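You operate a simulated robot arm through the tools that you are given. There is no shell and no other tool.

The job below is to be done with a simulated robot arm. You get a single attempt, and the scene is never put back.

JOB
Lock the teal bangle away in the jewel box.
Fine: shut the lid and turn the latch back.

The check looks at the end state, three seconds after you hand in, the way a careful person would. Anything else that was tipped, shoved, dropped, spilled or broken makes it a failure. Lids that push on must go on centred and level and be pressed home; caps that screw on are set level and turned clockwise until they are tight.

ROBOT AND FRAMES
A 7-joint arm with a two-finger parallel gripper, fixed in place. Base frame: the origin is on the floor under the middle of its stand, x ahead of it, y to its left, z up; the work surface is at about z = 760. Units: mm, degrees, N and s.
It reaches about 1247 mm from its shoulder. Its first joint turns from -132.0 to 132.0 degrees. Payload 3.91 kg.
The TCP is the grasp point between the finger pads, 30 mm short of the fingertips. In the tool frame z runs along the fingers and y along their closing line. Largest opening 110 mm; finger width 20, thickness 10; the body of the gripper, 48 by 112 mm, starts 55 mm behind the TCP.
Orientation is that of the tool frame in the base frame, as a unit quaternion [x, y, z, w]. With the fingers straight down and closing along the base's y, the tool's x points along the base's -x, its y along +y and its z along -z.

CONTROLS
- The arm moves only by the tool send_rows. Its argument "commands" is a list of rows, each an object of numbers (a shift or turn left out is 0, a gripper value left out holds the last): "dx", "dy", "dz": the shift along the tool's x, y, z in mm; "rx", "ry", "rz": the turn, a rotation vector about the tool's x, y, z in degrees; "fingers": the opening in per cent of the stroke, from 0 (shut) to 100 (fully open). In form: [{"dx": .., "dy": .., "dz": .., "rx": .., "ry": .., "rz": .., "fingers": ..}, ...]. A call has 1 to 20 rows; each row shifts and turns the commanded pose from where the row before left it, along the tool's axes as they then stand. A row lasts 0.2 s, in which the tool goes at most 50 mm and 8.6 degrees; a call with a longer step from one row to the next is refused whole, and so is a gripper value outside its range. Where a pose cannot be reached the arm comes as near as it can. A force on the tool above 40 N (or 10 N above the force at the start of the call, whichever is more), or a blocked arm, ends the call early, and 0.2 s more pass. The fingers move at their own pace (about 108 mm/s each) and stop on an object; they squeeze with about 30 N. The grip force told is the motor's: it shows also when the fingers shut on nothing. Time passes only in rows, and 0.2 s behind the last, so rows that do not move let the fingers close. It gives the time, the measured TCP pose, the force on the tool (base axes), the opening and the grip force at its end, in the units of the frame above (readings bear some noise), with the torque about the TCP (base axes, N m) and any sound that the robot's microphone picked up.
- Cameras (640 x 400 px; columns grow to the right, rows downward): "scene" is fixed at [212.7, 653.5, 1536.3]; the picture's right is [-0.66, -0.75, 0.00], its down [-0.43, 0.38, -0.82] and it looks along [0.62, -0.54, -0.57] (base axes); focal length 336 px, centre (320, 200). "wrist" rides on the gripper at [72, 17, -103] in the tool frame; the picture's right is [-0.23, 0.97, 0.00], its down [-0.76, -0.18, -0.62] and it looks along [-0.61, -0.14, 0.78] (tool axes); focal length 222 px, centre (320, 200). There is no depth. A picture from a camera that has moved, and an enlarged one, comes with that camera's place and axes in the base frame and with its lens. The place of the scene camera against the robot may be out by one fixed shift of up to 12 mm in any direction.
- get_image(camera): a new picture of that camera. The clock stands still meanwhile.
- inspect(camera, box): a new picture of the part [left, top, right, bottom] of that camera's present view, enlarged. The clock stands still meanwhile.
- sign_off(): hands the job in; it is judged then, once.

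Nothing tells you positions but the pictures and the camera data. Unless the task says otherwise, let go and move clear before handing in.

The tools are called after ">>>" as a command line: name --argument value ..., lists and objects as JSON in quotes. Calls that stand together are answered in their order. send_rows: Moves the arm, as the interface text tells. Its arguments: {"type":"object","properties":{"commands":{"type":"array"}},"required":["commands"]} The other tools are called the same way: get_image (camera) takes a picture; inspect (camera, box) takes an enlarged picture of a part of a camera's view; sign_off () hands the job in.

At the start:

```text
clock: 0.0
tcp_pos: [613.9, 240.6, 1116.9]
orientation: [0.0, 1.0, 0.001, 0.001]
ft_force: [-0.6, 0.1, -0.3]
moment: [0.0, -0.01, -0.05]
width: 110.2
grasp_force: 0.0
```

scene: 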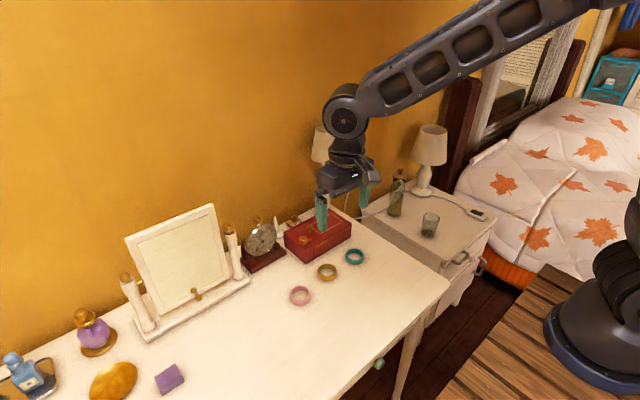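
wrist: 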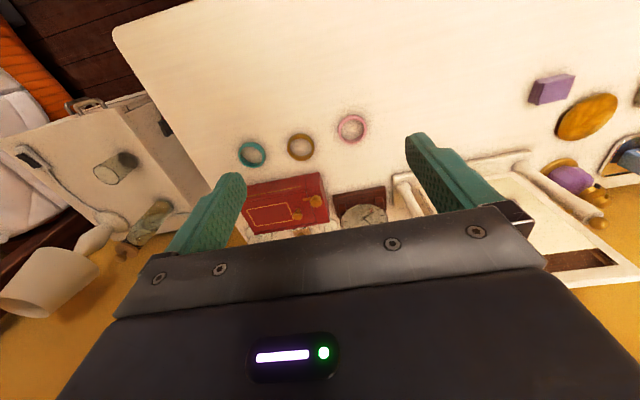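

I see a dressing table with a red jewel box, three bangles (pink, amber, teal), a clock and a mirror. First I'll look more closely at the box, its latch and the bangles.

>>> inspect --camera "scene" --box '[230, 190, 390, 310]'

>>> inspect --camera "wrist" --box '[220, 90, 400, 240]'

```text
3.33 times, centred on (310, 250) of scene
camera zoom: at [212.7, 653.5, 1536.3], right [-0.66, -0.75, 0.0], down [-0.43, 0.38, -0.82], along [0.62, -0.54, -0.57], focal length 1121 px, centre (353, 33)
```

zoom: 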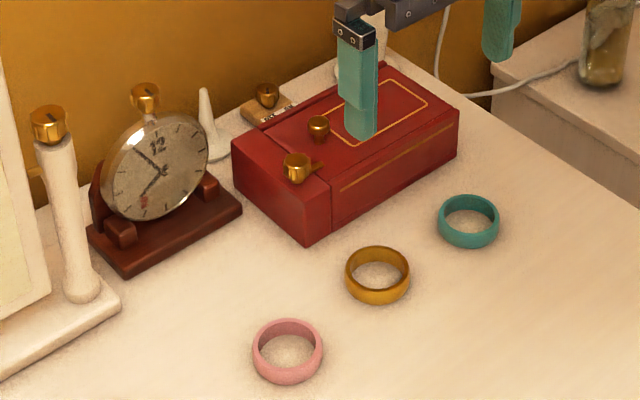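

```text
2.67 times, centred on (310, 165) of wrist
camera zoom: at [541.9, 257.1, 1221.5], right [0.23, 0.97, 0.0], down [0.76, -0.18, 0.62], along [0.61, -0.14, -0.78], focal length 592 px, centre (347, 293)
```

zoom: 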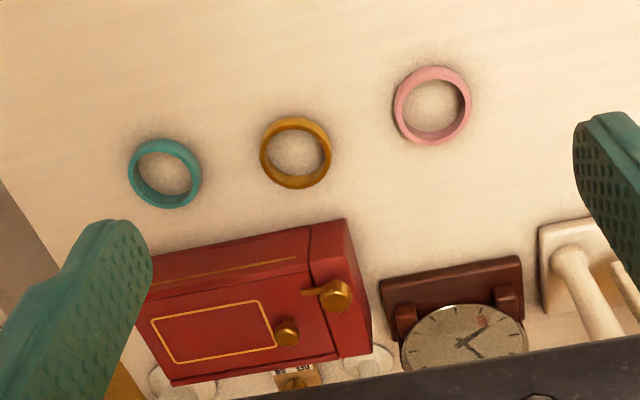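

The teal bangle looks to be at about (736, 54), with the box behind it near x 800–900, y 30–200. I'll bring the wrist camera in closer to study the latch and lid.

>>> send_rows --commands '[{"dx": -18, "dy": -22, "dz": 22}, {"dx": -18, "dy": -22, "dz": 22}, {"dx": -18, "dy": -22, "dz": 22}, {"dx": -18, "dy": -22, "dz": 22}, {"dx": -18, "dy": -22, "dz": 22}, {"dx": -18, "dy": -22, "dz": 22}, {}]'

>>> get_image --camera "wrist"

>>> get_image --camera "scene"

```text
clock: 1.6
tcp_pos: [721.6, 106.2, 985.0]
orientation: [-0.001, 1.0, 0.001, 0.0]
ft_force: [0.1, 0.4, -0.3]
moment: [-0.02, 0.0, -0.01]
width: 110.2
grasp_force: 0.0
```

```text
taken
camera wrist: at [650.2, 124.0, 1088.8], right [0.23, 0.97, 0.0], down [0.76, -0.18, 0.62], along [0.61, -0.14, -0.78], focal length 222 px, centre (320, 200)
```

wrist: 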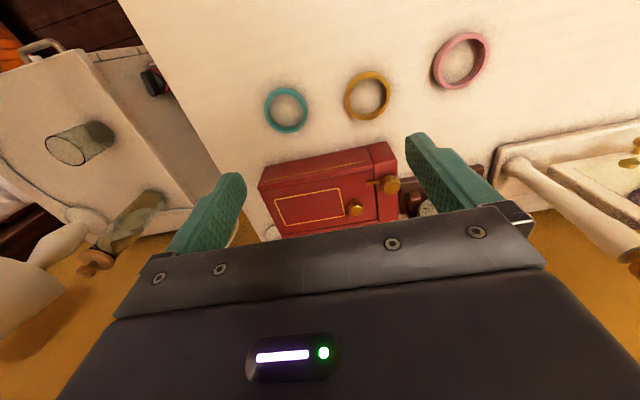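

```text
taken
```

scene: 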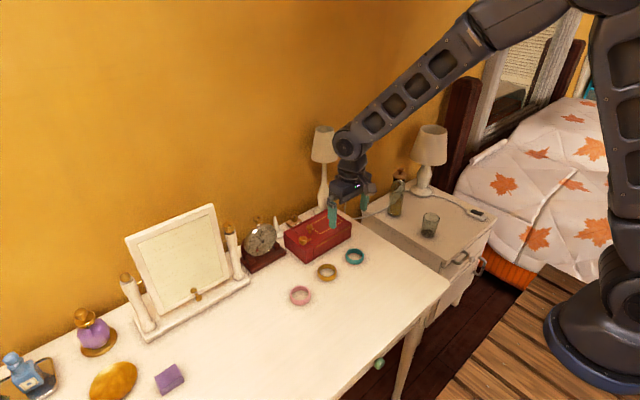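

>>> inspect --camera "wrist" --box '[240, 70, 440, 250]'

>>> inspect --camera "scene" --box '[270, 200, 370, 275]'

```text
2.22 times, centred on (340, 160) of wrist
camera zoom: at [650.2, 124.0, 1088.8], right [0.23, 0.97, 0.0], down [0.76, -0.18, 0.62], along [0.61, -0.14, -0.78], focal length 494 px, centre (276, 289)
```

zoom: 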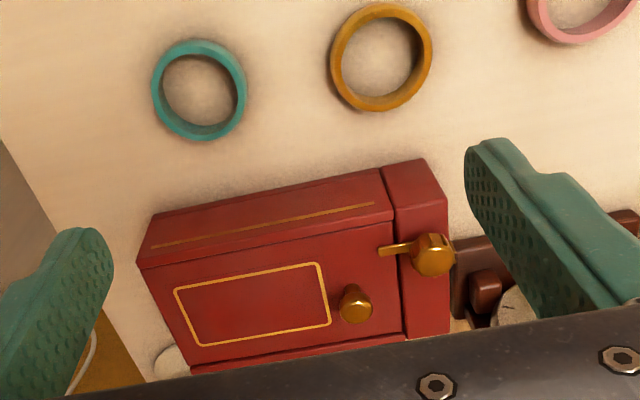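

```text
5.33 times, centred on (320, 238) of scene
camera zoom: at [212.7, 653.5, 1536.3], right [-0.66, -0.75, 0.0], down [-0.43, 0.38, -0.82], along [0.62, -0.54, -0.57], focal length 1794 px, centre (320, 0)
```

zoom: 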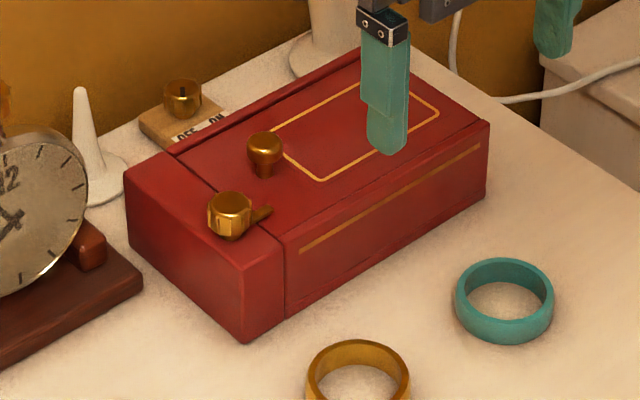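

The box front is near x≈815, spanning y≈-10 to 194, with its top at about z 823. I'll zoom on the latch and the lid edges to learn how it opens.

>>> inspect --camera "wrist" --box '[340, 140, 420, 225]'

>>> inspect --camera "wrist" --box '[250, 140, 350, 245]'

>>> inspect --camera "scene" --box '[280, 210, 330, 265]'

>>> inspect --camera "scene" --box '[310, 200, 370, 260]'

```text
4.71 times, centred on (380, 182) of wrist
camera zoom: at [650.2, 124.0, 1088.8], right [0.23, 0.97, 0.0], down [0.76, -0.18, 0.62], along [0.61, -0.14, -0.78], focal length 1045 px, centre (38, 282)
```

zoom: 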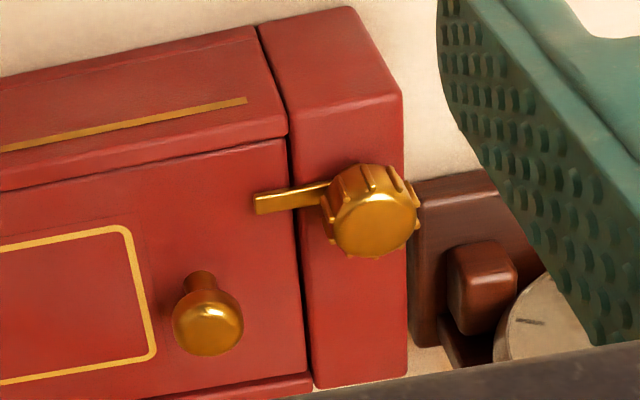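

```text
3.81 times, centred on (300, 192) of wrist
camera zoom: at [650.2, 124.0, 1088.8], right [0.23, 0.97, 0.0], down [0.76, -0.18, 0.62], along [0.61, -0.14, -0.78], focal length 846 px, centre (396, 229)
```

zoom: 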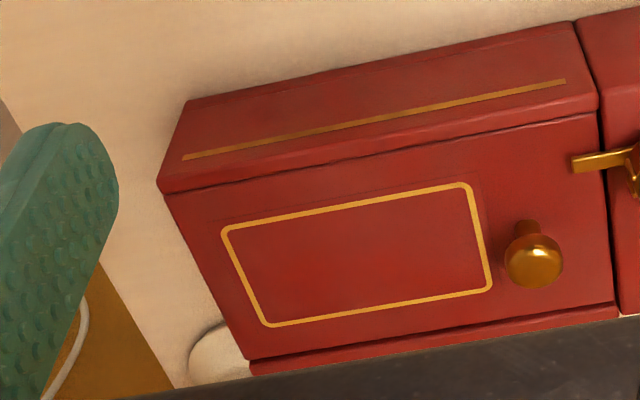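

```text
7.27 times, centred on (305, 238) of scene
camera zoom: at [212.7, 653.5, 1536.3], right [-0.66, -0.75, 0.0], down [-0.43, 0.38, -0.82], along [0.62, -0.54, -0.57], focal length 2446 px, centre (429, -73)
```

zoom: 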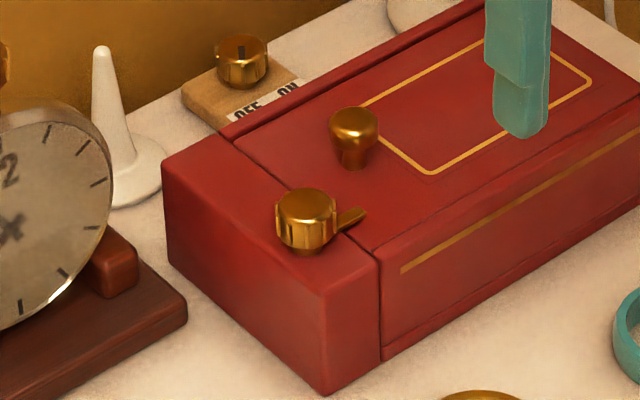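

```text
6.67 times, centred on (340, 230) of scene
camera zoom: at [212.7, 653.5, 1536.3], right [-0.66, -0.75, 0.0], down [-0.43, 0.38, -0.82], along [0.62, -0.54, -0.57], focal length 2242 px, centre (187, 0)
```

zoom: 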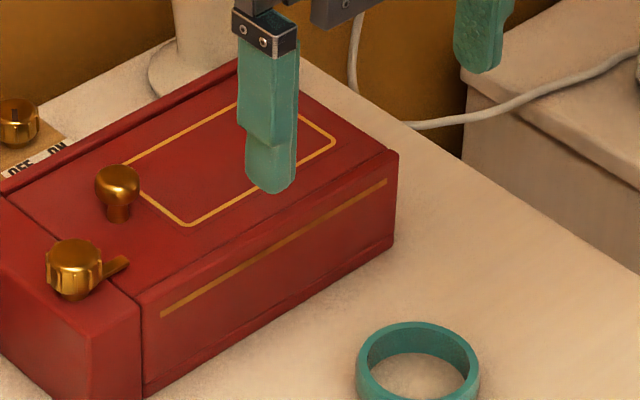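

The lid sits between two rails, with its own knob on the lid's midline. The latch hub is at about (846, 178) on the end post, and its lever overlaps the lid. I'll rotate the gripper 90° so the fingers close along x and get a second view for triangulation.

>>> send_rows --commands '[{"rz": -8.5}, {"rz": -8.5}, {"rz": -8.5}, {"rz": -8.5}, {"rz": -8.5}, {"rz": -8.5}, {"rz": -8.5}, {"rz": -8.5}, {"rz": -8.5}, {"rz": -8.5}, {"rz": -5}, {}]'

>>> get_image --camera "wrist"

```text
clock: 4.2
tcp_pos: [723.4, 108.6, 984.1]
orientation: [0.708, -0.706, 0.0, 0.0]
ft_force: [-1.3, 0.4, -0.1]
moment: [-0.02, -0.03, 0.01]
width: 109.8
grasp_force: 0.1
```

```text
taken
camera wrist: at [706.1, 36.0, 1089.1], right [-0.97, 0.23, 0.0], down [0.18, 0.76, 0.62], along [0.14, 0.61, -0.78], focal length 222 px, centre (320, 200)
```

wrist: 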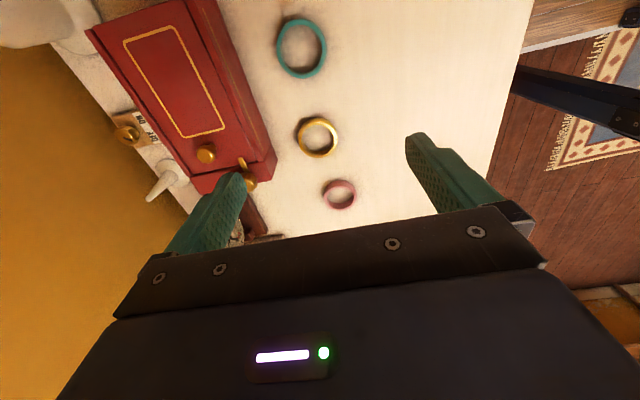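

The turn worked; tool x now points along -y and tool y along -x. I'll move over the box to view the latch and the lid end from this side.

>>> send_rows --commands '[{"dx": 4, "dy": -36, "dz": 12}, {"dx": 4, "dy": -36, "dz": 12}, {"dx": 4, "dy": -34, "dz": 12}, {}]'

>>> get_image --camera "wrist"

>>> inspect --camera "wrist" --box '[230, 80, 430, 230]'

```text
clock: 5.2
tcp_pos: [828.0, 95.7, 950.7]
orientation: [-0.707, 0.707, 0.0, 0.0]
ft_force: [-0.2, -0.1, 0.5]
moment: [-0.05, -0.01, 0.0]
width: 109.9
grasp_force: 0.1
```

```text
taken
camera wrist: at [811.7, 24.1, 1056.0], right [-0.97, 0.23, 0.0], down [0.18, 0.76, 0.62], along [0.14, 0.61, -0.78], focal length 222 px, centre (320, 200)
```

wrist: 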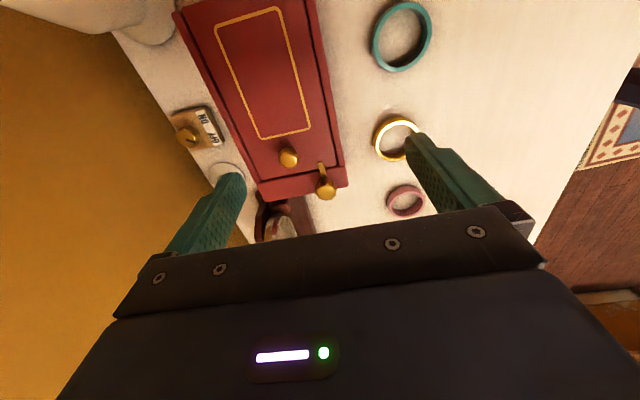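

```text
2.67 times, centred on (330, 155) of wrist
camera zoom: at [811.7, 24.1, 1056.0], right [-0.97, 0.23, 0.0], down [0.18, 0.76, 0.62], along [0.14, 0.61, -0.78], focal length 592 px, centre (293, 320)
```

zoom: 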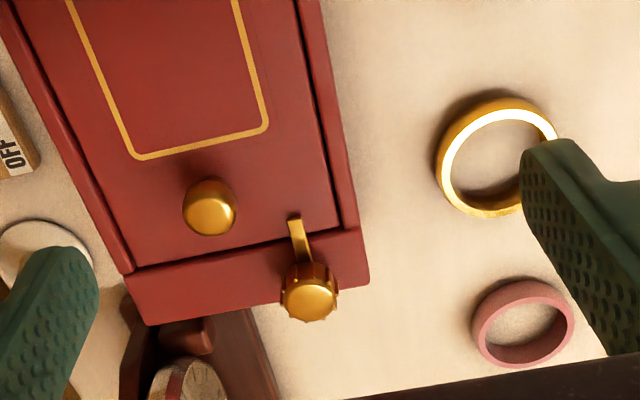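

This view shows the lid recessed between the two rails. I'll zoom on the hub and lever height and on the lid's far (-y) end.

>>> inspect --camera "wrist" --box '[280, 140, 360, 210]'

>>> inspect --camera "wrist" --box '[150, 0, 340, 130]'

>>> inspect --camera "scene" --box '[280, 200, 360, 265]'

```text
5.71 times, centred on (320, 175) of wrist
camera zoom: at [811.7, 24.1, 1056.0], right [-0.97, 0.23, 0.0], down [0.18, 0.76, 0.62], along [0.14, 0.61, -0.78], focal length 1269 px, centre (320, 343)
```

zoom: 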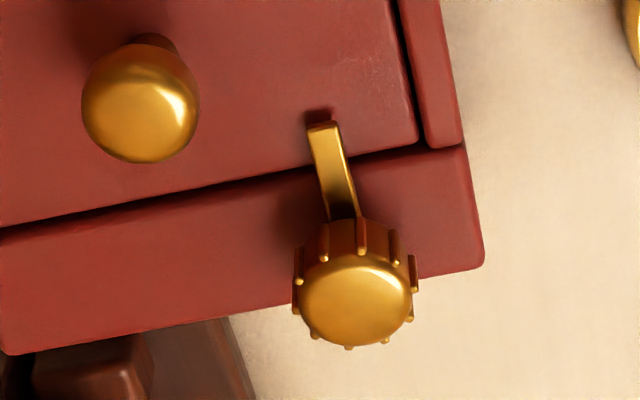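

```text
3.08 times, centred on (245, 65) of wrist
camera zoom: at [811.7, 24.1, 1056.0], right [-0.97, 0.23, 0.0], down [0.18, 0.76, 0.62], along [0.14, 0.61, -0.78], focal length 684 px, centre (551, 615)
```

zoom: 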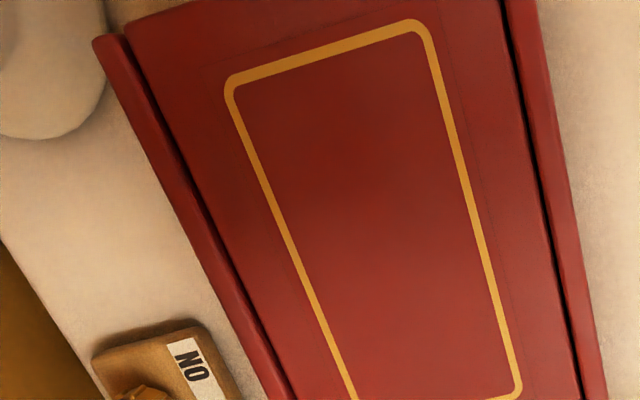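

```text
6.15 times, centred on (320, 232) of scene
camera zoom: at [212.7, 653.5, 1536.3], right [-0.66, -0.75, 0.0], down [-0.43, 0.38, -0.82], along [0.62, -0.54, -0.57], focal length 2070 px, centre (320, 0)
```

zoom: 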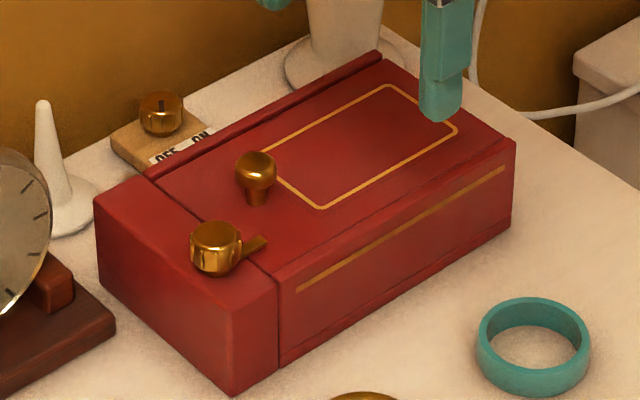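

The hub top is at about (841, 179, 845) and about 25 mm across, with the lever low on it pointing -y. I'll partly close the fingers, move above the hub and check alignment before going down.

>>> send_rows --commands '[{"dx": -28, "dy": -5, "fingers": 55}, {"dx": -28, "dy": -4}, {"dx": -27, "dy": -4}, {"dz": 30}, {"dz": 20}, {}]'

>>> get_image --camera "wrist"

>>> inspect --camera "scene" --box '[250, 180, 370, 270]'

```text
clock: 6.6
tcp_pos: [841.0, 180.3, 896.2]
orientation: [-0.707, 0.707, 0.0, 0.001]
ft_force: [0.2, -0.3, 0.5]
moment: [-0.01, -0.01, 0.02]
width: 60.7
grasp_force: 0.1
```

```text
taken
camera wrist: at [823.2, 108.2, 1002.2], right [-0.97, 0.23, 0.0], down [0.18, 0.76, 0.62], along [0.14, 0.61, -0.78], focal length 222 px, centre (320, 200)
```

wrist: 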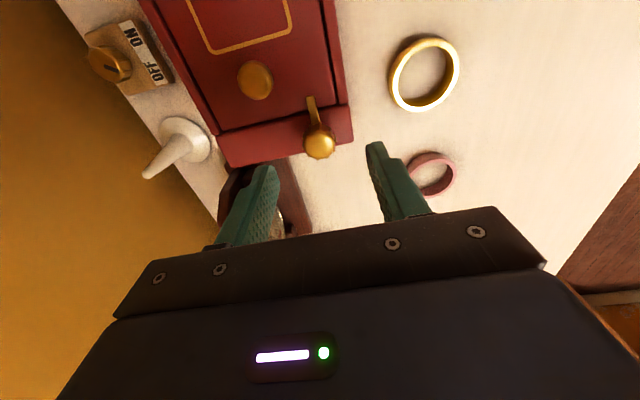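

```text
4.44 times, centred on (310, 225) of scene
camera zoom: at [212.7, 653.5, 1536.3], right [-0.66, -0.75, 0.0], down [-0.43, 0.38, -0.82], along [0.62, -0.54, -0.57], focal length 1495 px, centre (364, 89)
```

zoom: 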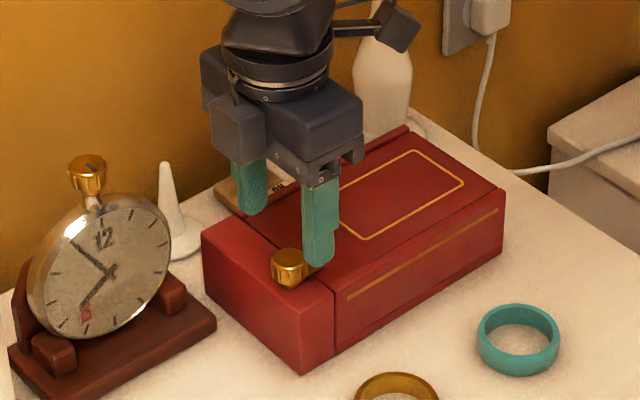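

The hub lines up exactly with the TCP axis. I'll lower the fingertips to about z 828 around the hub, then close.

>>> send_rows --commands '[{"dz": 12}, {"dz": 12}, {"dz": 8}, {"dz": 5}, {}]'

>>> inspect --camera "wrist" --box '[220, 80, 420, 240]'

>>> inspect --camera "scene" --box '[270, 200, 340, 260]'

```text
clock: 7.8
tcp_pos: [841.1, 178.9, 861.5]
orientation: [-0.707, 0.707, 0.0, 0.0]
ft_force: [-0.1, 1.0, -0.2]
moment: [0.02, -0.01, 0.01]
width: 60.4
grasp_force: 0.0
```

```text
2.50 times, centred on (320, 160) of wrist
camera zoom: at [824.0, 106.7, 966.9], right [-0.97, 0.23, 0.0], down [0.18, 0.76, 0.62], along [0.14, 0.61, -0.78], focal length 555 px, centre (320, 300)
```

zoom: 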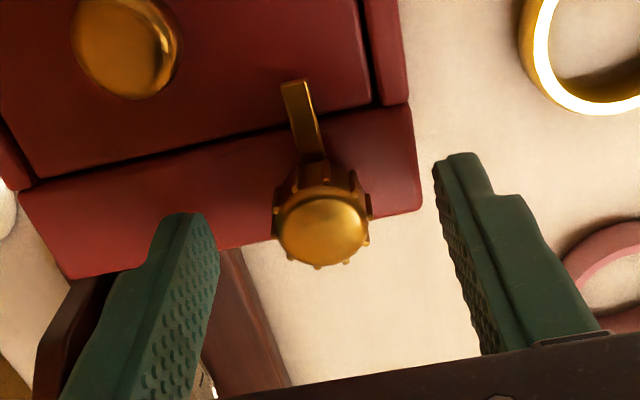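

```text
6.67 times, centred on (305, 230) of scene
camera zoom: at [212.7, 653.5, 1536.3], right [-0.66, -0.75, 0.0], down [-0.43, 0.38, -0.82], along [0.62, -0.54, -0.57], focal length 2242 px, centre (420, 0)
```

zoom: 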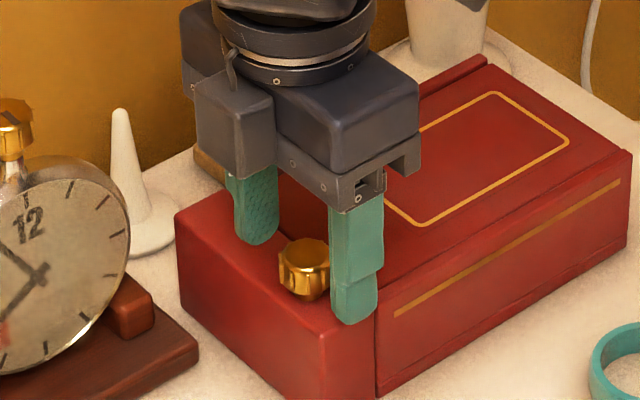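

The hub sits centred between the fingers. I'll go down a little more and close on it gently.

>>> send_rows --commands '[{"dz": 3, "dx": -0.5}, {"fingers": 0}, {}, {}, {}]'

>>> inspect --camera "wrist" --box '[220, 80, 420, 240]'

```text
clock: 9.0
tcp_pos: [840.1, 180.0, 859.4]
orientation: [0.708, -0.707, 0.0, 0.0]
ft_force: [-15.7, -1.6, 2.4]
moment: [-0.37, 0.31, -0.04]
width: 25.8
grasp_force: 45.0
```

```text
2.50 times, centred on (320, 160) of wrist
camera zoom: at [823.5, 107.2, 963.9], right [-0.97, 0.23, 0.0], down [0.18, 0.76, 0.62], along [0.14, 0.61, -0.78], focal length 555 px, centre (320, 300)
```

zoom: 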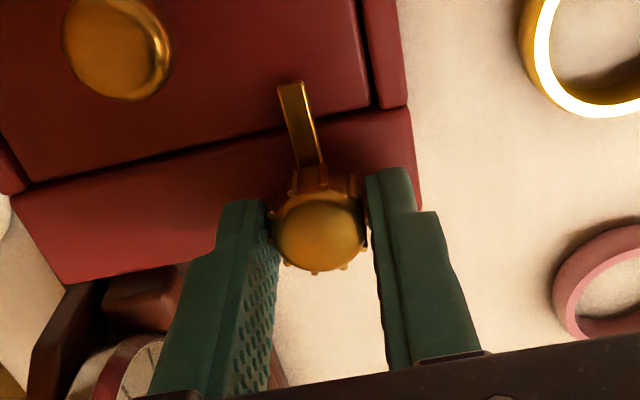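

The fingers hold the hub (25.8 mm), with a slight sideways load. I'll shift 1 mm toward -x to relieve it and test which way the latch turns with a small clockwise turn.

>>> send_rows --commands '[{"dy": 1}, {"rz": 4}, {"rz": 4}, {}]'

>>> inspect --camera "wrist" --box '[220, 80, 420, 240]'

>>> inspect --camera "scene" --box '[280, 210, 340, 260]'

```text
clock: 10.0
tcp_pos: [840.3, 179.7, 859.5]
orientation: [-0.656, 0.755, -0.001, -0.001]
ft_force: [12.3, 3.9, -4.6]
moment: [0.08, -0.31, 0.11]
width: 25.7
grasp_force: 44.9
```

```text
2.50 times, centred on (320, 160) of wrist
camera zoom: at [813.5, 110.5, 964.0], right [-0.93, 0.36, 0.0], down [0.28, 0.73, 0.62], along [0.23, 0.58, -0.78], focal length 555 px, centre (320, 300)
```

zoom: 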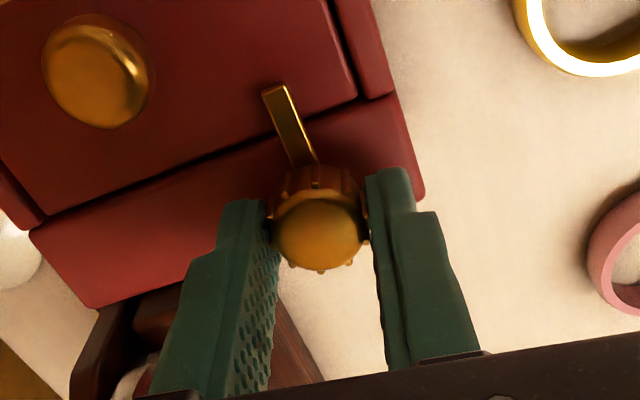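

```text
8.00 times, centred on (310, 235) of scene
camera zoom: at [212.7, 653.5, 1536.3], right [-0.66, -0.75, 0.0], down [-0.43, 0.38, -0.82], along [0.62, -0.54, -0.57], focal length 2690 px, centre (400, -80)
```

zoom: 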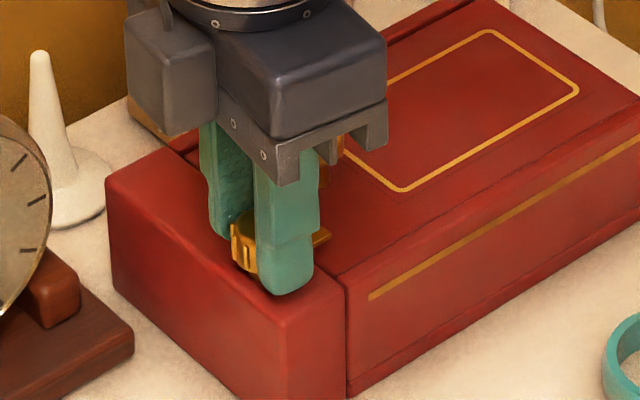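

The tool turned 8° clockwise but the lever seems not to have moved with it. I'll now test the other direction and compare.

>>> send_rows --commands '[{"rz": -4, "dy": -0.5}, {"rz": -4}, {"rz": -4}, {"rz": -4}, {"rz": -4}, {"rz": -4}, {}]'

>>> inspect --camera "wrist" --box '[220, 80, 420, 240]'

>>> inspect --camera "scene" --box '[280, 210, 340, 260]'

```text
clock: 11.6
tcp_pos: [839.8, 179.7, 859.3]
orientation: [0.799, -0.601, -0.001, 0.0]
ft_force: [-9.2, 6.8, 20.2]
moment: [0.08, 0.33, -0.04]
width: 25.5
grasp_force: 45.1
```

```text
2.50 times, centred on (320, 160) of wrist
camera zoom: at [843.6, 105.4, 963.8], right [-1.0, -0.05, 0.0], down [-0.04, 0.78, 0.62], along [-0.03, 0.62, -0.78], focal length 555 px, centre (320, 300)
```

zoom: 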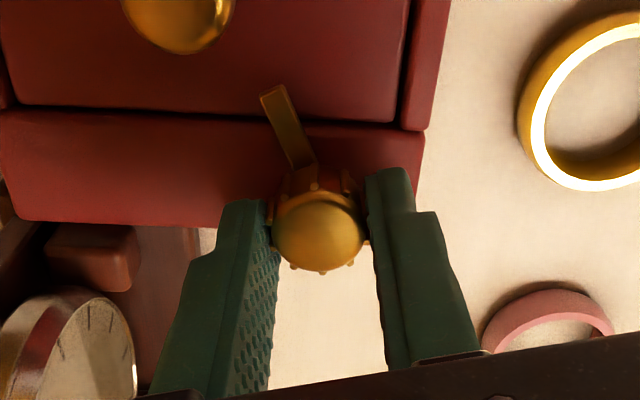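

```text
8.00 times, centred on (310, 235) of scene
camera zoom: at [212.7, 653.5, 1536.3], right [-0.66, -0.75, 0.0], down [-0.43, 0.38, -0.82], along [0.62, -0.54, -0.57], focal length 2690 px, centre (400, -80)
```

zoom: 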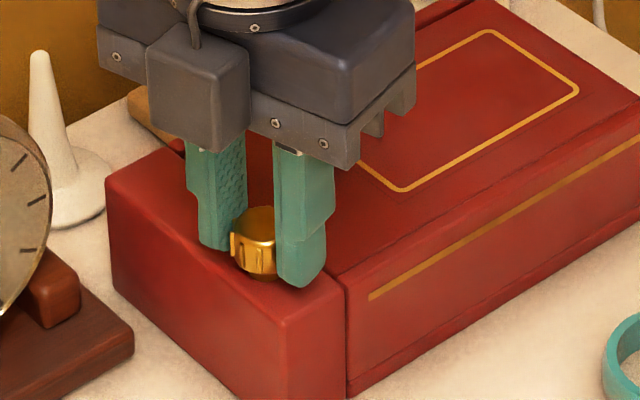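

The lever followed this time: the latch opens counter-clockwise seen from above, with the lever swinging toward +x. I'll keep turning that way in small steps and watch the forces.

>>> send_rows --commands '[{"rz": -5, "dz": -0.5}, {"rz": -5}, {"rz": -5}, {"rz": -5}, {"rz": -5}, {"rz": -5}, {}]'

>>> inspect --camera "wrist" --box '[220, 80, 420, 240]'

```text
clock: 13.2
tcp_pos: [840.0, 178.8, 858.5]
orientation: [0.927, -0.374, -0.001, 0.001]
ft_force: [-25.3, -3.9, 2.0]
moment: [0.03, 0.54, -0.04]
width: 25.4
grasp_force: 45.1
```

```text
2.50 times, centred on (320, 160) of wrist
camera zoom: at [880.0, 116.8, 963.7], right [-0.84, -0.54, 0.0], down [-0.42, 0.66, 0.62], along [-0.34, 0.52, -0.78], focal length 555 px, centre (320, 300)
```

zoom: 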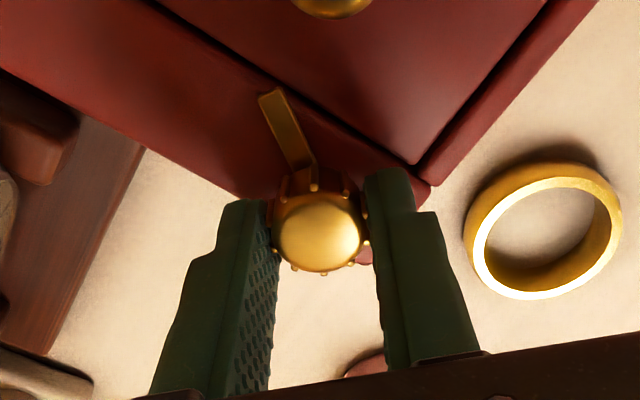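

The lever is following, now about 54° round and just clear of the seam. I'll relieve the -x load and continue toward 90°.

>>> send_rows --commands '[{"dx": -0.8, "dy": 0.8}, {"rz": -5}, {"rz": -5}, {"rz": -5}, {"rz": -5}, {}]'

>>> inspect --camera "wrist" --box '[220, 80, 420, 240]'

```text
clock: 14.6
tcp_pos: [838.5, 178.3, 859.7]
orientation: [0.978, -0.208, -0.001, 0.001]
ft_force: [-19.5, -10.7, -8.5]
moment: [-0.23, 0.19, 0.01]
width: 25.4
grasp_force: 45.1
```

```text
2.50 times, centred on (320, 160) of wrist
camera zoom: at [898.6, 134.1, 963.8], right [-0.6, -0.8, 0.0], down [-0.62, 0.47, 0.62], along [-0.5, 0.38, -0.78], focal length 555 px, centre (320, 300)
```

zoom: 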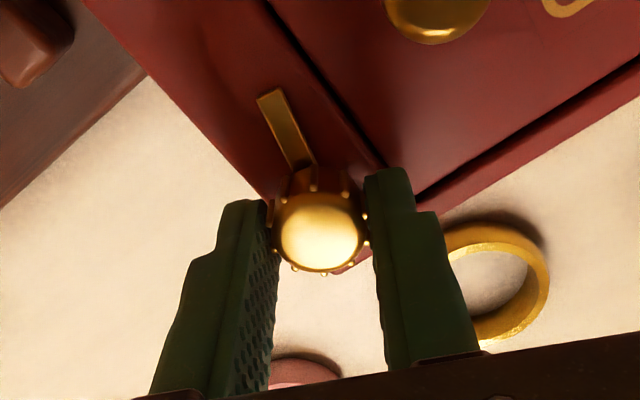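

The lever is now clear of the lid, about 74° round. I'll finish to about 90° so it lies fully on the post.

>>> send_rows --commands '[{"dx": -0.5, "dy": 0.8}, {"rz": -5}, {"rz": -5}, {"rz": -5}, {}]'

>>> inspect --camera "wrist" --box '[220, 80, 420, 240]'

>>> inspect --camera "scene" --box '[270, 190, 350, 260]'

```text
clock: 15.8
tcp_pos: [838.2, 178.2, 859.1]
orientation: [0.997, -0.079, 0.0, 0.0]
ft_force: [-3.0, -15.5, -14.3]
moment: [-0.1, 0.63, -0.52]
width: 25.2
grasp_force: 44.9
```

```text
2.50 times, centred on (320, 160) of wrist
camera zoom: at [908.1, 150.5, 964.0], right [-0.38, -0.93, 0.0], down [-0.72, 0.29, 0.62], along [-0.58, 0.23, -0.78], focal length 555 px, centre (320, 300)
```

zoom: 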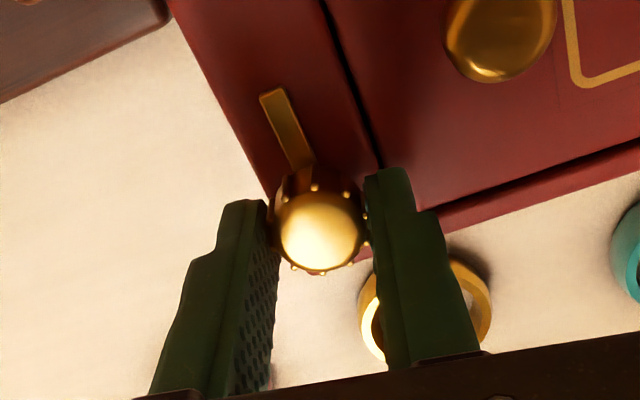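

```text
5.71 times, centred on (310, 225) of scene
camera zoom: at [212.7, 653.5, 1536.3], right [-0.66, -0.75, 0.0], down [-0.43, 0.38, -0.82], along [0.62, -0.54, -0.57], focal length 1922 px, centre (377, 57)
```

zoom: 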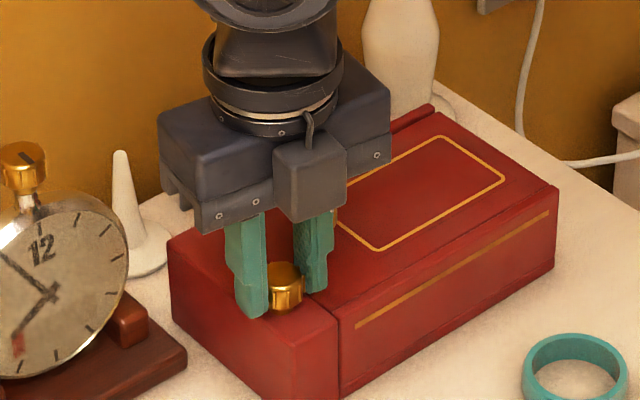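

Torque rose to about 0.5 N·m, so the latch is at its stop with the lever along +x on the post, clear of the lid. I'll release, rise, and swing back to yaw 90° toward the lid knob.

>>> send_rows --commands '[{"fingers": 45}, {}, {}, {"dz": -20}, {"dz": -30}, {}]'

>>> inspect --camera "scene" --box '[270, 190, 350, 260]'

>>> inspect --camera "wrist" --box '[220, 60, 420, 220]'

```text
clock: 17.2
tcp_pos: [837.9, 177.3, 910.7]
orientation: [0.997, -0.079, 0.0, 0.0]
ft_force: [0.0, 0.9, -0.2]
moment: [-0.05, -0.05, 0.0]
width: 49.4
grasp_force: 0.1
```

```text
5.71 times, centred on (310, 225) of scene
camera zoom: at [212.7, 653.5, 1536.3], right [-0.66, -0.75, 0.0], down [-0.43, 0.38, -0.82], along [0.62, -0.54, -0.57], focal length 1922 px, centre (377, 57)
```

zoom: 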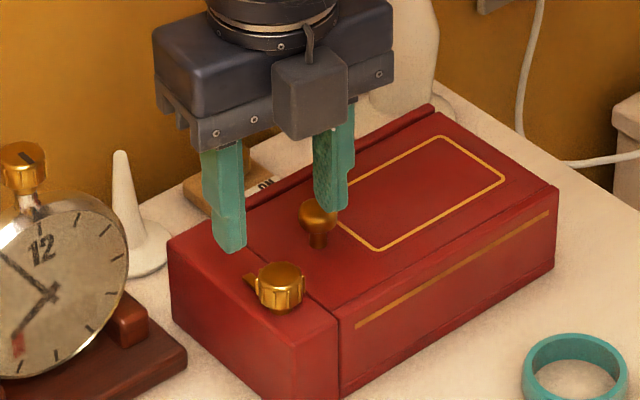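

```text
2.50 times, centred on (320, 140) of wrist
camera zoom: at [907.0, 150.0, 1015.4], right [-0.38, -0.93, 0.0], down [-0.72, 0.29, 0.62], along [-0.58, 0.23, -0.78], focal length 555 px, centre (320, 350)
```

zoom: 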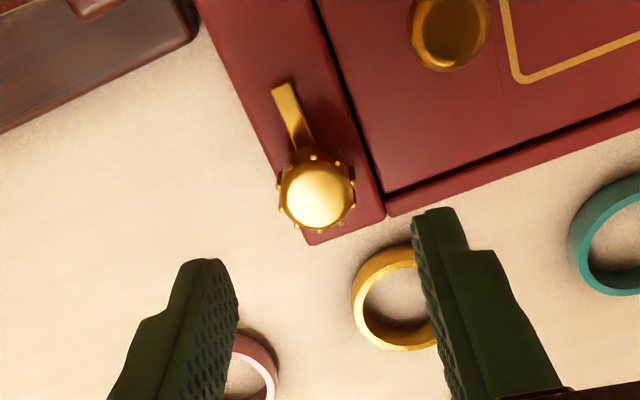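

The latch is open, with the lever lying along the post. The lid knob is at about (869, 127, 848) across three views. I'll rotate back to yaw 90° and move above it.

>>> send_rows --commands '[{"rz": 8.5}, {"rz": 8.5}, {"rz": 8.5}, {"rz": 8.5}, {"rz": 8.5}, {"rz": 8.5}, {"rz": 8.5}, {"rz": 8.5}, {"rz": 8.5}, {"rz": 4.4}, {"dx": 25, "dy": -15.5}, {"dx": 25, "dy": -15.5}, {}]'

>>> inspect --camera "wrist" --box '[220, 60, 420, 220]'

>>> get_image --camera "scene"

```text
clock: 20.0
tcp_pos: [870.8, 127.6, 908.4]
orientation: [0.708, -0.706, -0.001, 0.0]
ft_force: [0.3, -0.5, 1.0]
moment: [-0.03, 0.01, 0.0]
width: 49.3
grasp_force: 0.0
```

```text
2.50 times, centred on (320, 140) of wrist
camera zoom: at [854.5, 55.4, 1013.8], right [-0.97, 0.23, 0.0], down [0.18, 0.76, 0.62], along [0.14, 0.61, -0.78], focal length 555 px, centre (320, 350)
```

zoom: 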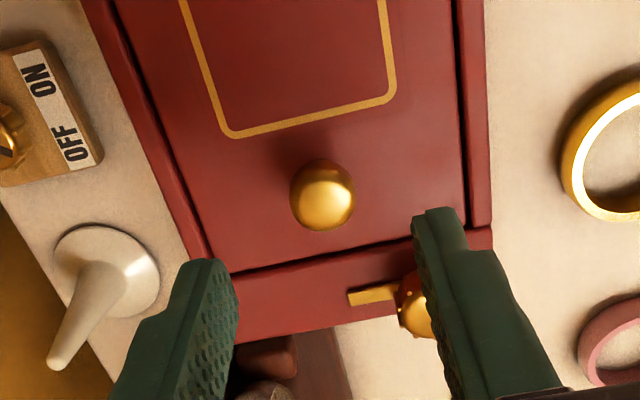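

```text
taken
```

scene: 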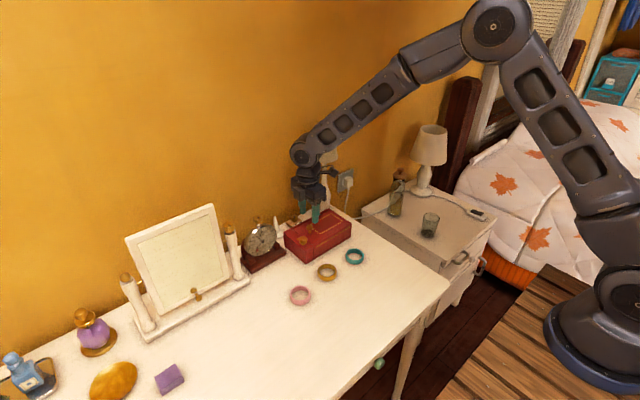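

The knob lines up within about 1.5 mm. I'll adjust, lower over it and close.

>>> send_rows --commands '[{"dx": 1, "dy": 1.5}, {"dz": 18}, {"dz": 18}, {"dz": 10}, {"dz": 4}, {}]'

>>> inspect --camera "wrist" --box '[220, 60, 420, 220]'

```text
clock: 21.4
tcp_pos: [869.2, 127.0, 857.9]
orientation: [0.708, -0.706, -0.001, -0.001]
ft_force: [0.3, 0.7, -0.5]
moment: [-0.03, -0.04, -0.02]
width: 49.3
grasp_force: 0.0
```

```text
2.50 times, centred on (320, 140) of wrist
camera zoom: at [852.7, 55.0, 964.1], right [-0.97, 0.23, 0.0], down [0.18, 0.76, 0.62], along [0.14, 0.61, -0.78], focal length 555 px, centre (320, 350)
```

zoom: 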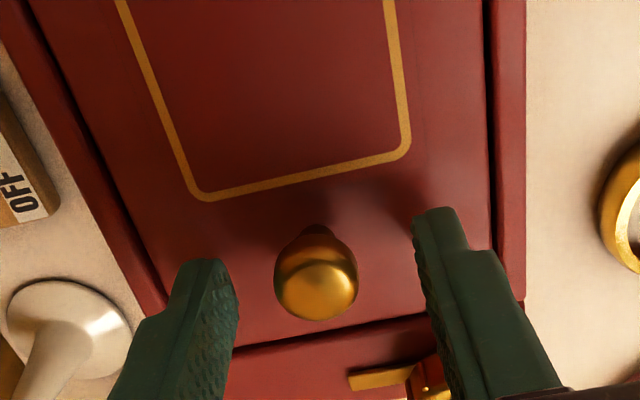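

The knob is centred between the fingers. I'll close on it and lift very slightly to test whether the lid hinges up.

>>> send_rows --commands '[{"fingers": 0}, {}, {}, {"dz": -2}, {"dz": -3}, {}]'

>>> inspect --camera "wrist" --box '[220, 60, 420, 220]'

>>> inspect --camera "scene" --box '[270, 190, 370, 260]'

```text
clock: 22.5
tcp_pos: [870.2, 124.5, 859.7]
orientation: [0.708, -0.707, -0.001, 0.001]
ft_force: [16.4, -0.8, -16.0]
moment: [0.03, -0.37, -0.06]
width: 21.4
grasp_force: 45.2
stopped in row 5: the force on the tool passed its limit at 45 N (the readings are from after the stop); the commanded pose is now the measured one
```

```text
2.50 times, centred on (320, 140) of wrist
camera zoom: at [853.5, 53.2, 964.3], right [-0.97, 0.23, 0.0], down [0.18, 0.76, 0.62], along [0.14, 0.61, -0.78], focal length 555 px, centre (320, 350)
```

zoom: 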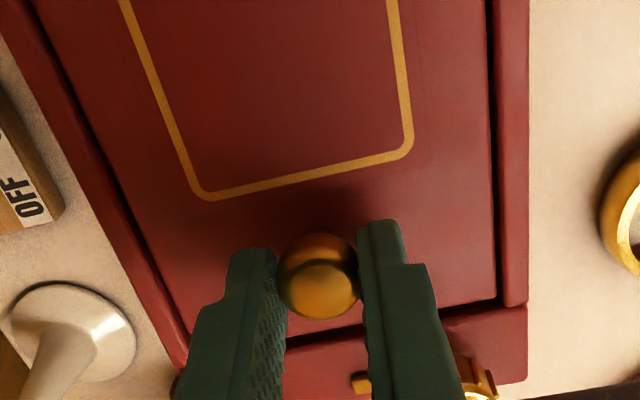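

```text
5.71 times, centred on (320, 225) of scene
camera zoom: at [212.7, 653.5, 1536.3], right [-0.66, -0.75, 0.0], down [-0.43, 0.38, -0.82], along [0.62, -0.54, -0.57], focal length 1922 px, centre (320, 57)
```

zoom: 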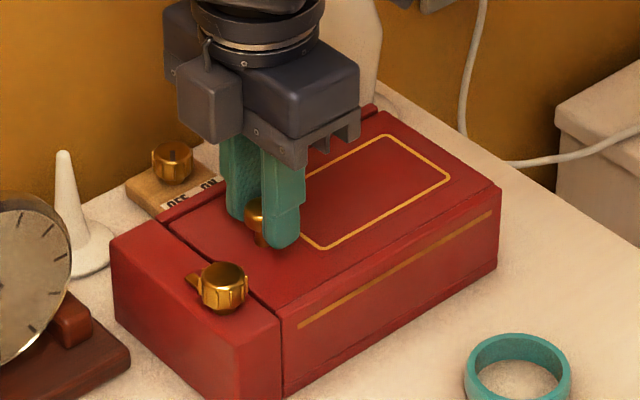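

The lift is blocked, but the lid shifted about 2 mm toward -y, so it's a sliding lid. I'll ease the load and slide it toward -y.

>>> send_rows --commands '[{"dz": 1.2, "dy": -0.5}, {"dx": 3}, {"dx": 4}, {"dx": 5}, {}]'

>>> inspect --camera "wrist" --box '[220, 60, 420, 220]'

>>> inspect --camera "scene" --box '[270, 190, 370, 260]'

```text
clock: 23.7
tcp_pos: [870.8, 115.9, 859.2]
orientation: [0.707, -0.707, -0.001, 0.001]
ft_force: [6.2, 0.0, -7.2]
moment: [0.15, -0.08, -0.01]
width: 20.9
grasp_force: 44.7
```

```text
2.50 times, centred on (320, 140) of wrist
camera zoom: at [853.6, 43.2, 964.3], right [-0.97, 0.23, 0.0], down [0.18, 0.76, 0.62], along [0.14, 0.61, -0.78], focal length 555 px, centre (320, 350)
```

zoom: 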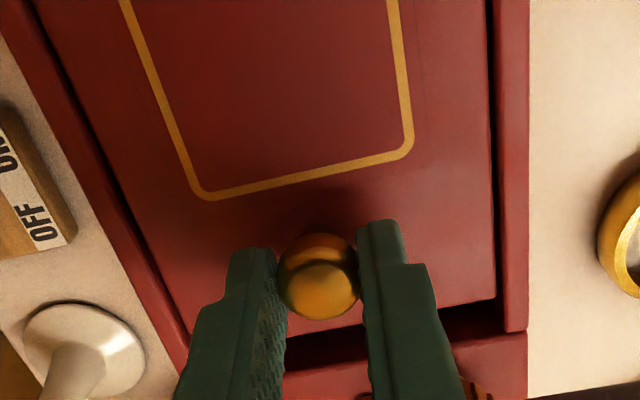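

```text
5.71 times, centred on (320, 225) of scene
camera zoom: at [212.7, 653.5, 1536.3], right [-0.66, -0.75, 0.0], down [-0.43, 0.38, -0.82], along [0.62, -0.54, -0.57], focal length 1922 px, centre (320, 57)
```

zoom: 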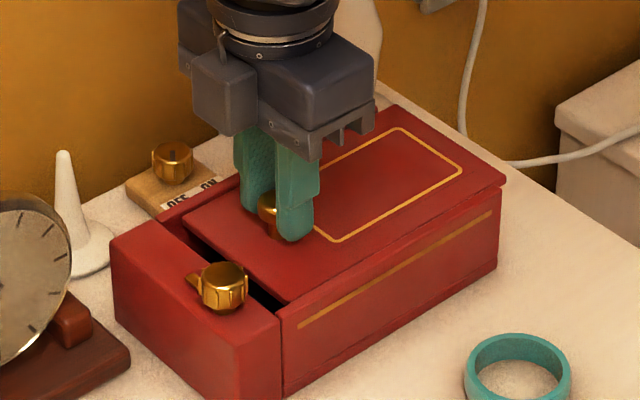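

The lid slides smoothly to -y. I'll continue sliding it in stages, watching force and clearance.

>>> send_rows --commands '[{"dx": 10}, {"dx": 10}, {"dx": 10}, {"dx": 10}, {"dx": 10}, {}]'

>>> get_image --camera "wrist"

>>> inspect --camera "scene" --box '[270, 160, 390, 260]'

```text
clock: 25.1
tcp_pos: [870.2, 64.9, 859.6]
orientation: [0.707, -0.707, -0.001, 0.001]
ft_force: [11.4, -0.1, -19.1]
moment: [0.04, -0.21, 0.01]
width: 21.3
grasp_force: 45.6
```

```text
taken
camera wrist: at [853.6, -7.2, 964.4], right [-0.97, 0.23, 0.0], down [0.18, 0.76, 0.62], along [0.14, 0.61, -0.78], focal length 222 px, centre (320, 200)
```

wrist: 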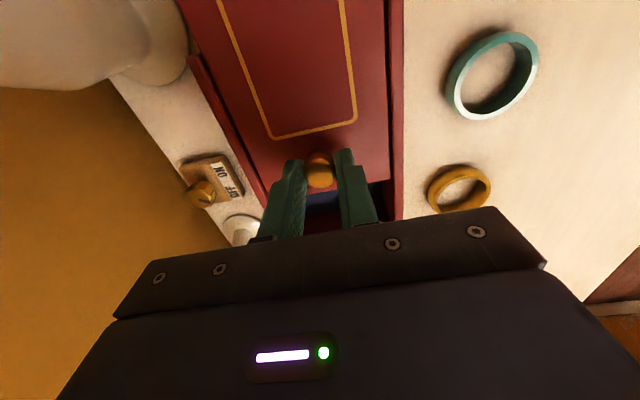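

```text
4.00 times, centred on (330, 210) of scene
camera zoom: at [212.7, 653.5, 1536.3], right [-0.66, -0.75, 0.0], down [-0.43, 0.38, -0.82], along [0.62, -0.54, -0.57], focal length 1345 px, centre (280, 160)
```

zoom: 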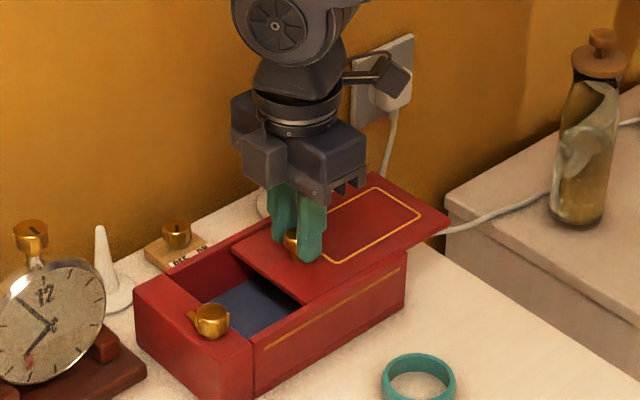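

The lid is open about 62 mm and the blue interior is visible. Before sliding further I want to check how close the table lamp is.

>>> inspect --camera "wrist" --box '[0, 0, 220, 140]'

>>> get_image --camera "scene"

```text
2.86 times, centred on (110, 70) of wrist
camera zoom: at [853.6, -7.2, 964.4], right [-0.97, 0.23, 0.0], down [0.18, 0.76, 0.62], along [0.14, 0.61, -0.78], focal length 635 px, centre (920, 571)
```

zoom: 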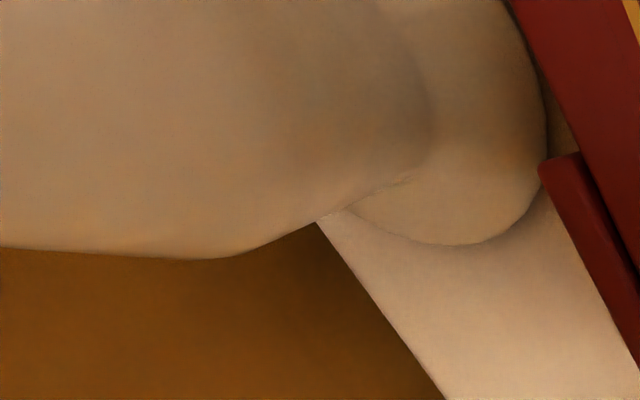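

```text
taken
```

scene: 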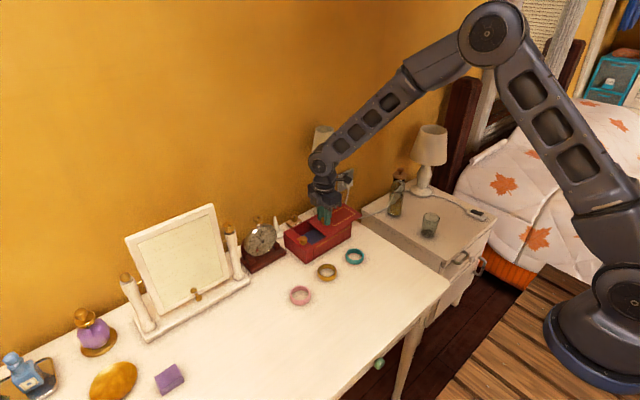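

The lamp is centred near (985, -38), so there's over 20 mm of clearance. I'll relieve the upward pull slightly and slide the lid another 36 mm.

>>> send_rows --commands '[{"dz": 0.8, "dy": -0.4}, {"dx": 9}, {"dx": 9}, {"dx": 9}, {"dx": 9}, {}]'

>>> inspect --camera "scene" --box '[270, 160, 390, 260]'

>>> get_image --camera "wrist"

```text
clock: 26.5
tcp_pos: [869.4, 29.3, 859.3]
orientation: [0.708, -0.706, 0.001, 0.0]
ft_force: [-9.0, 0.6, 22.9]
moment: [-0.11, 0.21, 0.05]
width: 21.4
grasp_force: 44.7
```

```text
4.00 times, centred on (330, 210) of scene
camera zoom: at [212.7, 653.5, 1536.3], right [-0.66, -0.75, 0.0], down [-0.43, 0.38, -0.82], along [0.62, -0.54, -0.57], focal length 1345 px, centre (280, 160)
```

zoom: 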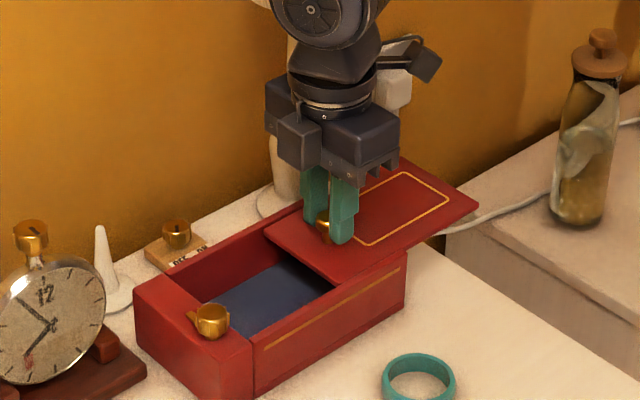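

```text
taken
camera wrist: at [853.5, -43.3, 964.4], right [-0.97, 0.23, 0.0], down [0.18, 0.76, 0.62], along [0.14, 0.61, -0.78], focal length 222 px, centre (320, 200)
```

wrist: 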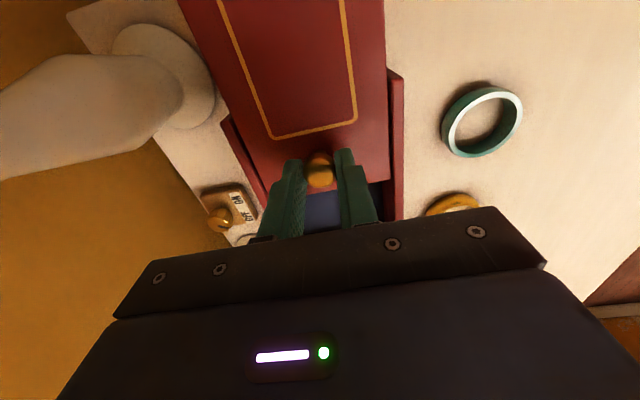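

The lid is open about 97 mm, leaving a large opening. I'll relieve the downward load, release the knob and rise straight up.

>>> send_rows --commands '[{"dz": -0.8}, {"fingers": 45}, {}, {}, {"dz": -20}, {"dz": -40}, {"dz": -40}, {}]'

>>> get_image --camera "wrist"

>>> inspect --camera "scene" --box '[270, 160, 390, 260]'

```text
clock: 28.3
tcp_pos: [868.8, 28.6, 960.2]
orientation: [0.707, -0.707, 0.0, 0.0]
ft_force: [0.7, 0.3, 0.2]
moment: [-0.01, 0.01, -0.01]
width: 49.4
grasp_force: 0.0
```

```text
taken
camera wrist: at [852.3, -44.6, 1064.3], right [-0.97, 0.23, 0.0], down [0.18, 0.76, 0.62], along [0.14, 0.61, -0.78], focal length 222 px, centre (320, 200)
```

wrist: 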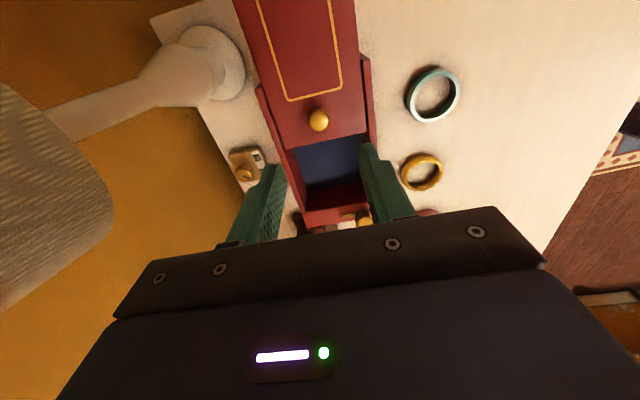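

```text
4.00 times, centred on (330, 210) of scene
camera zoom: at [212.7, 653.5, 1536.3], right [-0.66, -0.75, 0.0], down [-0.43, 0.38, -0.82], along [0.62, -0.54, -0.57], focal length 1345 px, centre (280, 160)
```

zoom: 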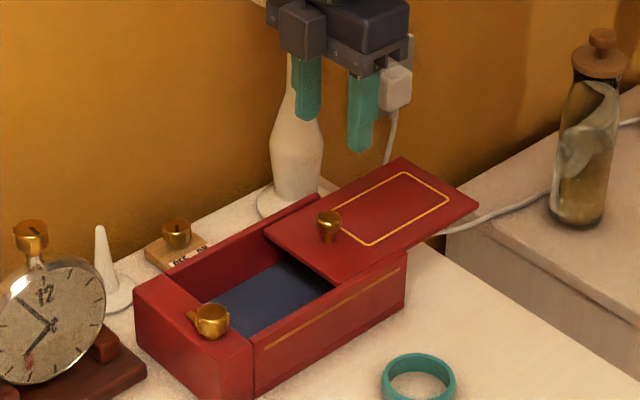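

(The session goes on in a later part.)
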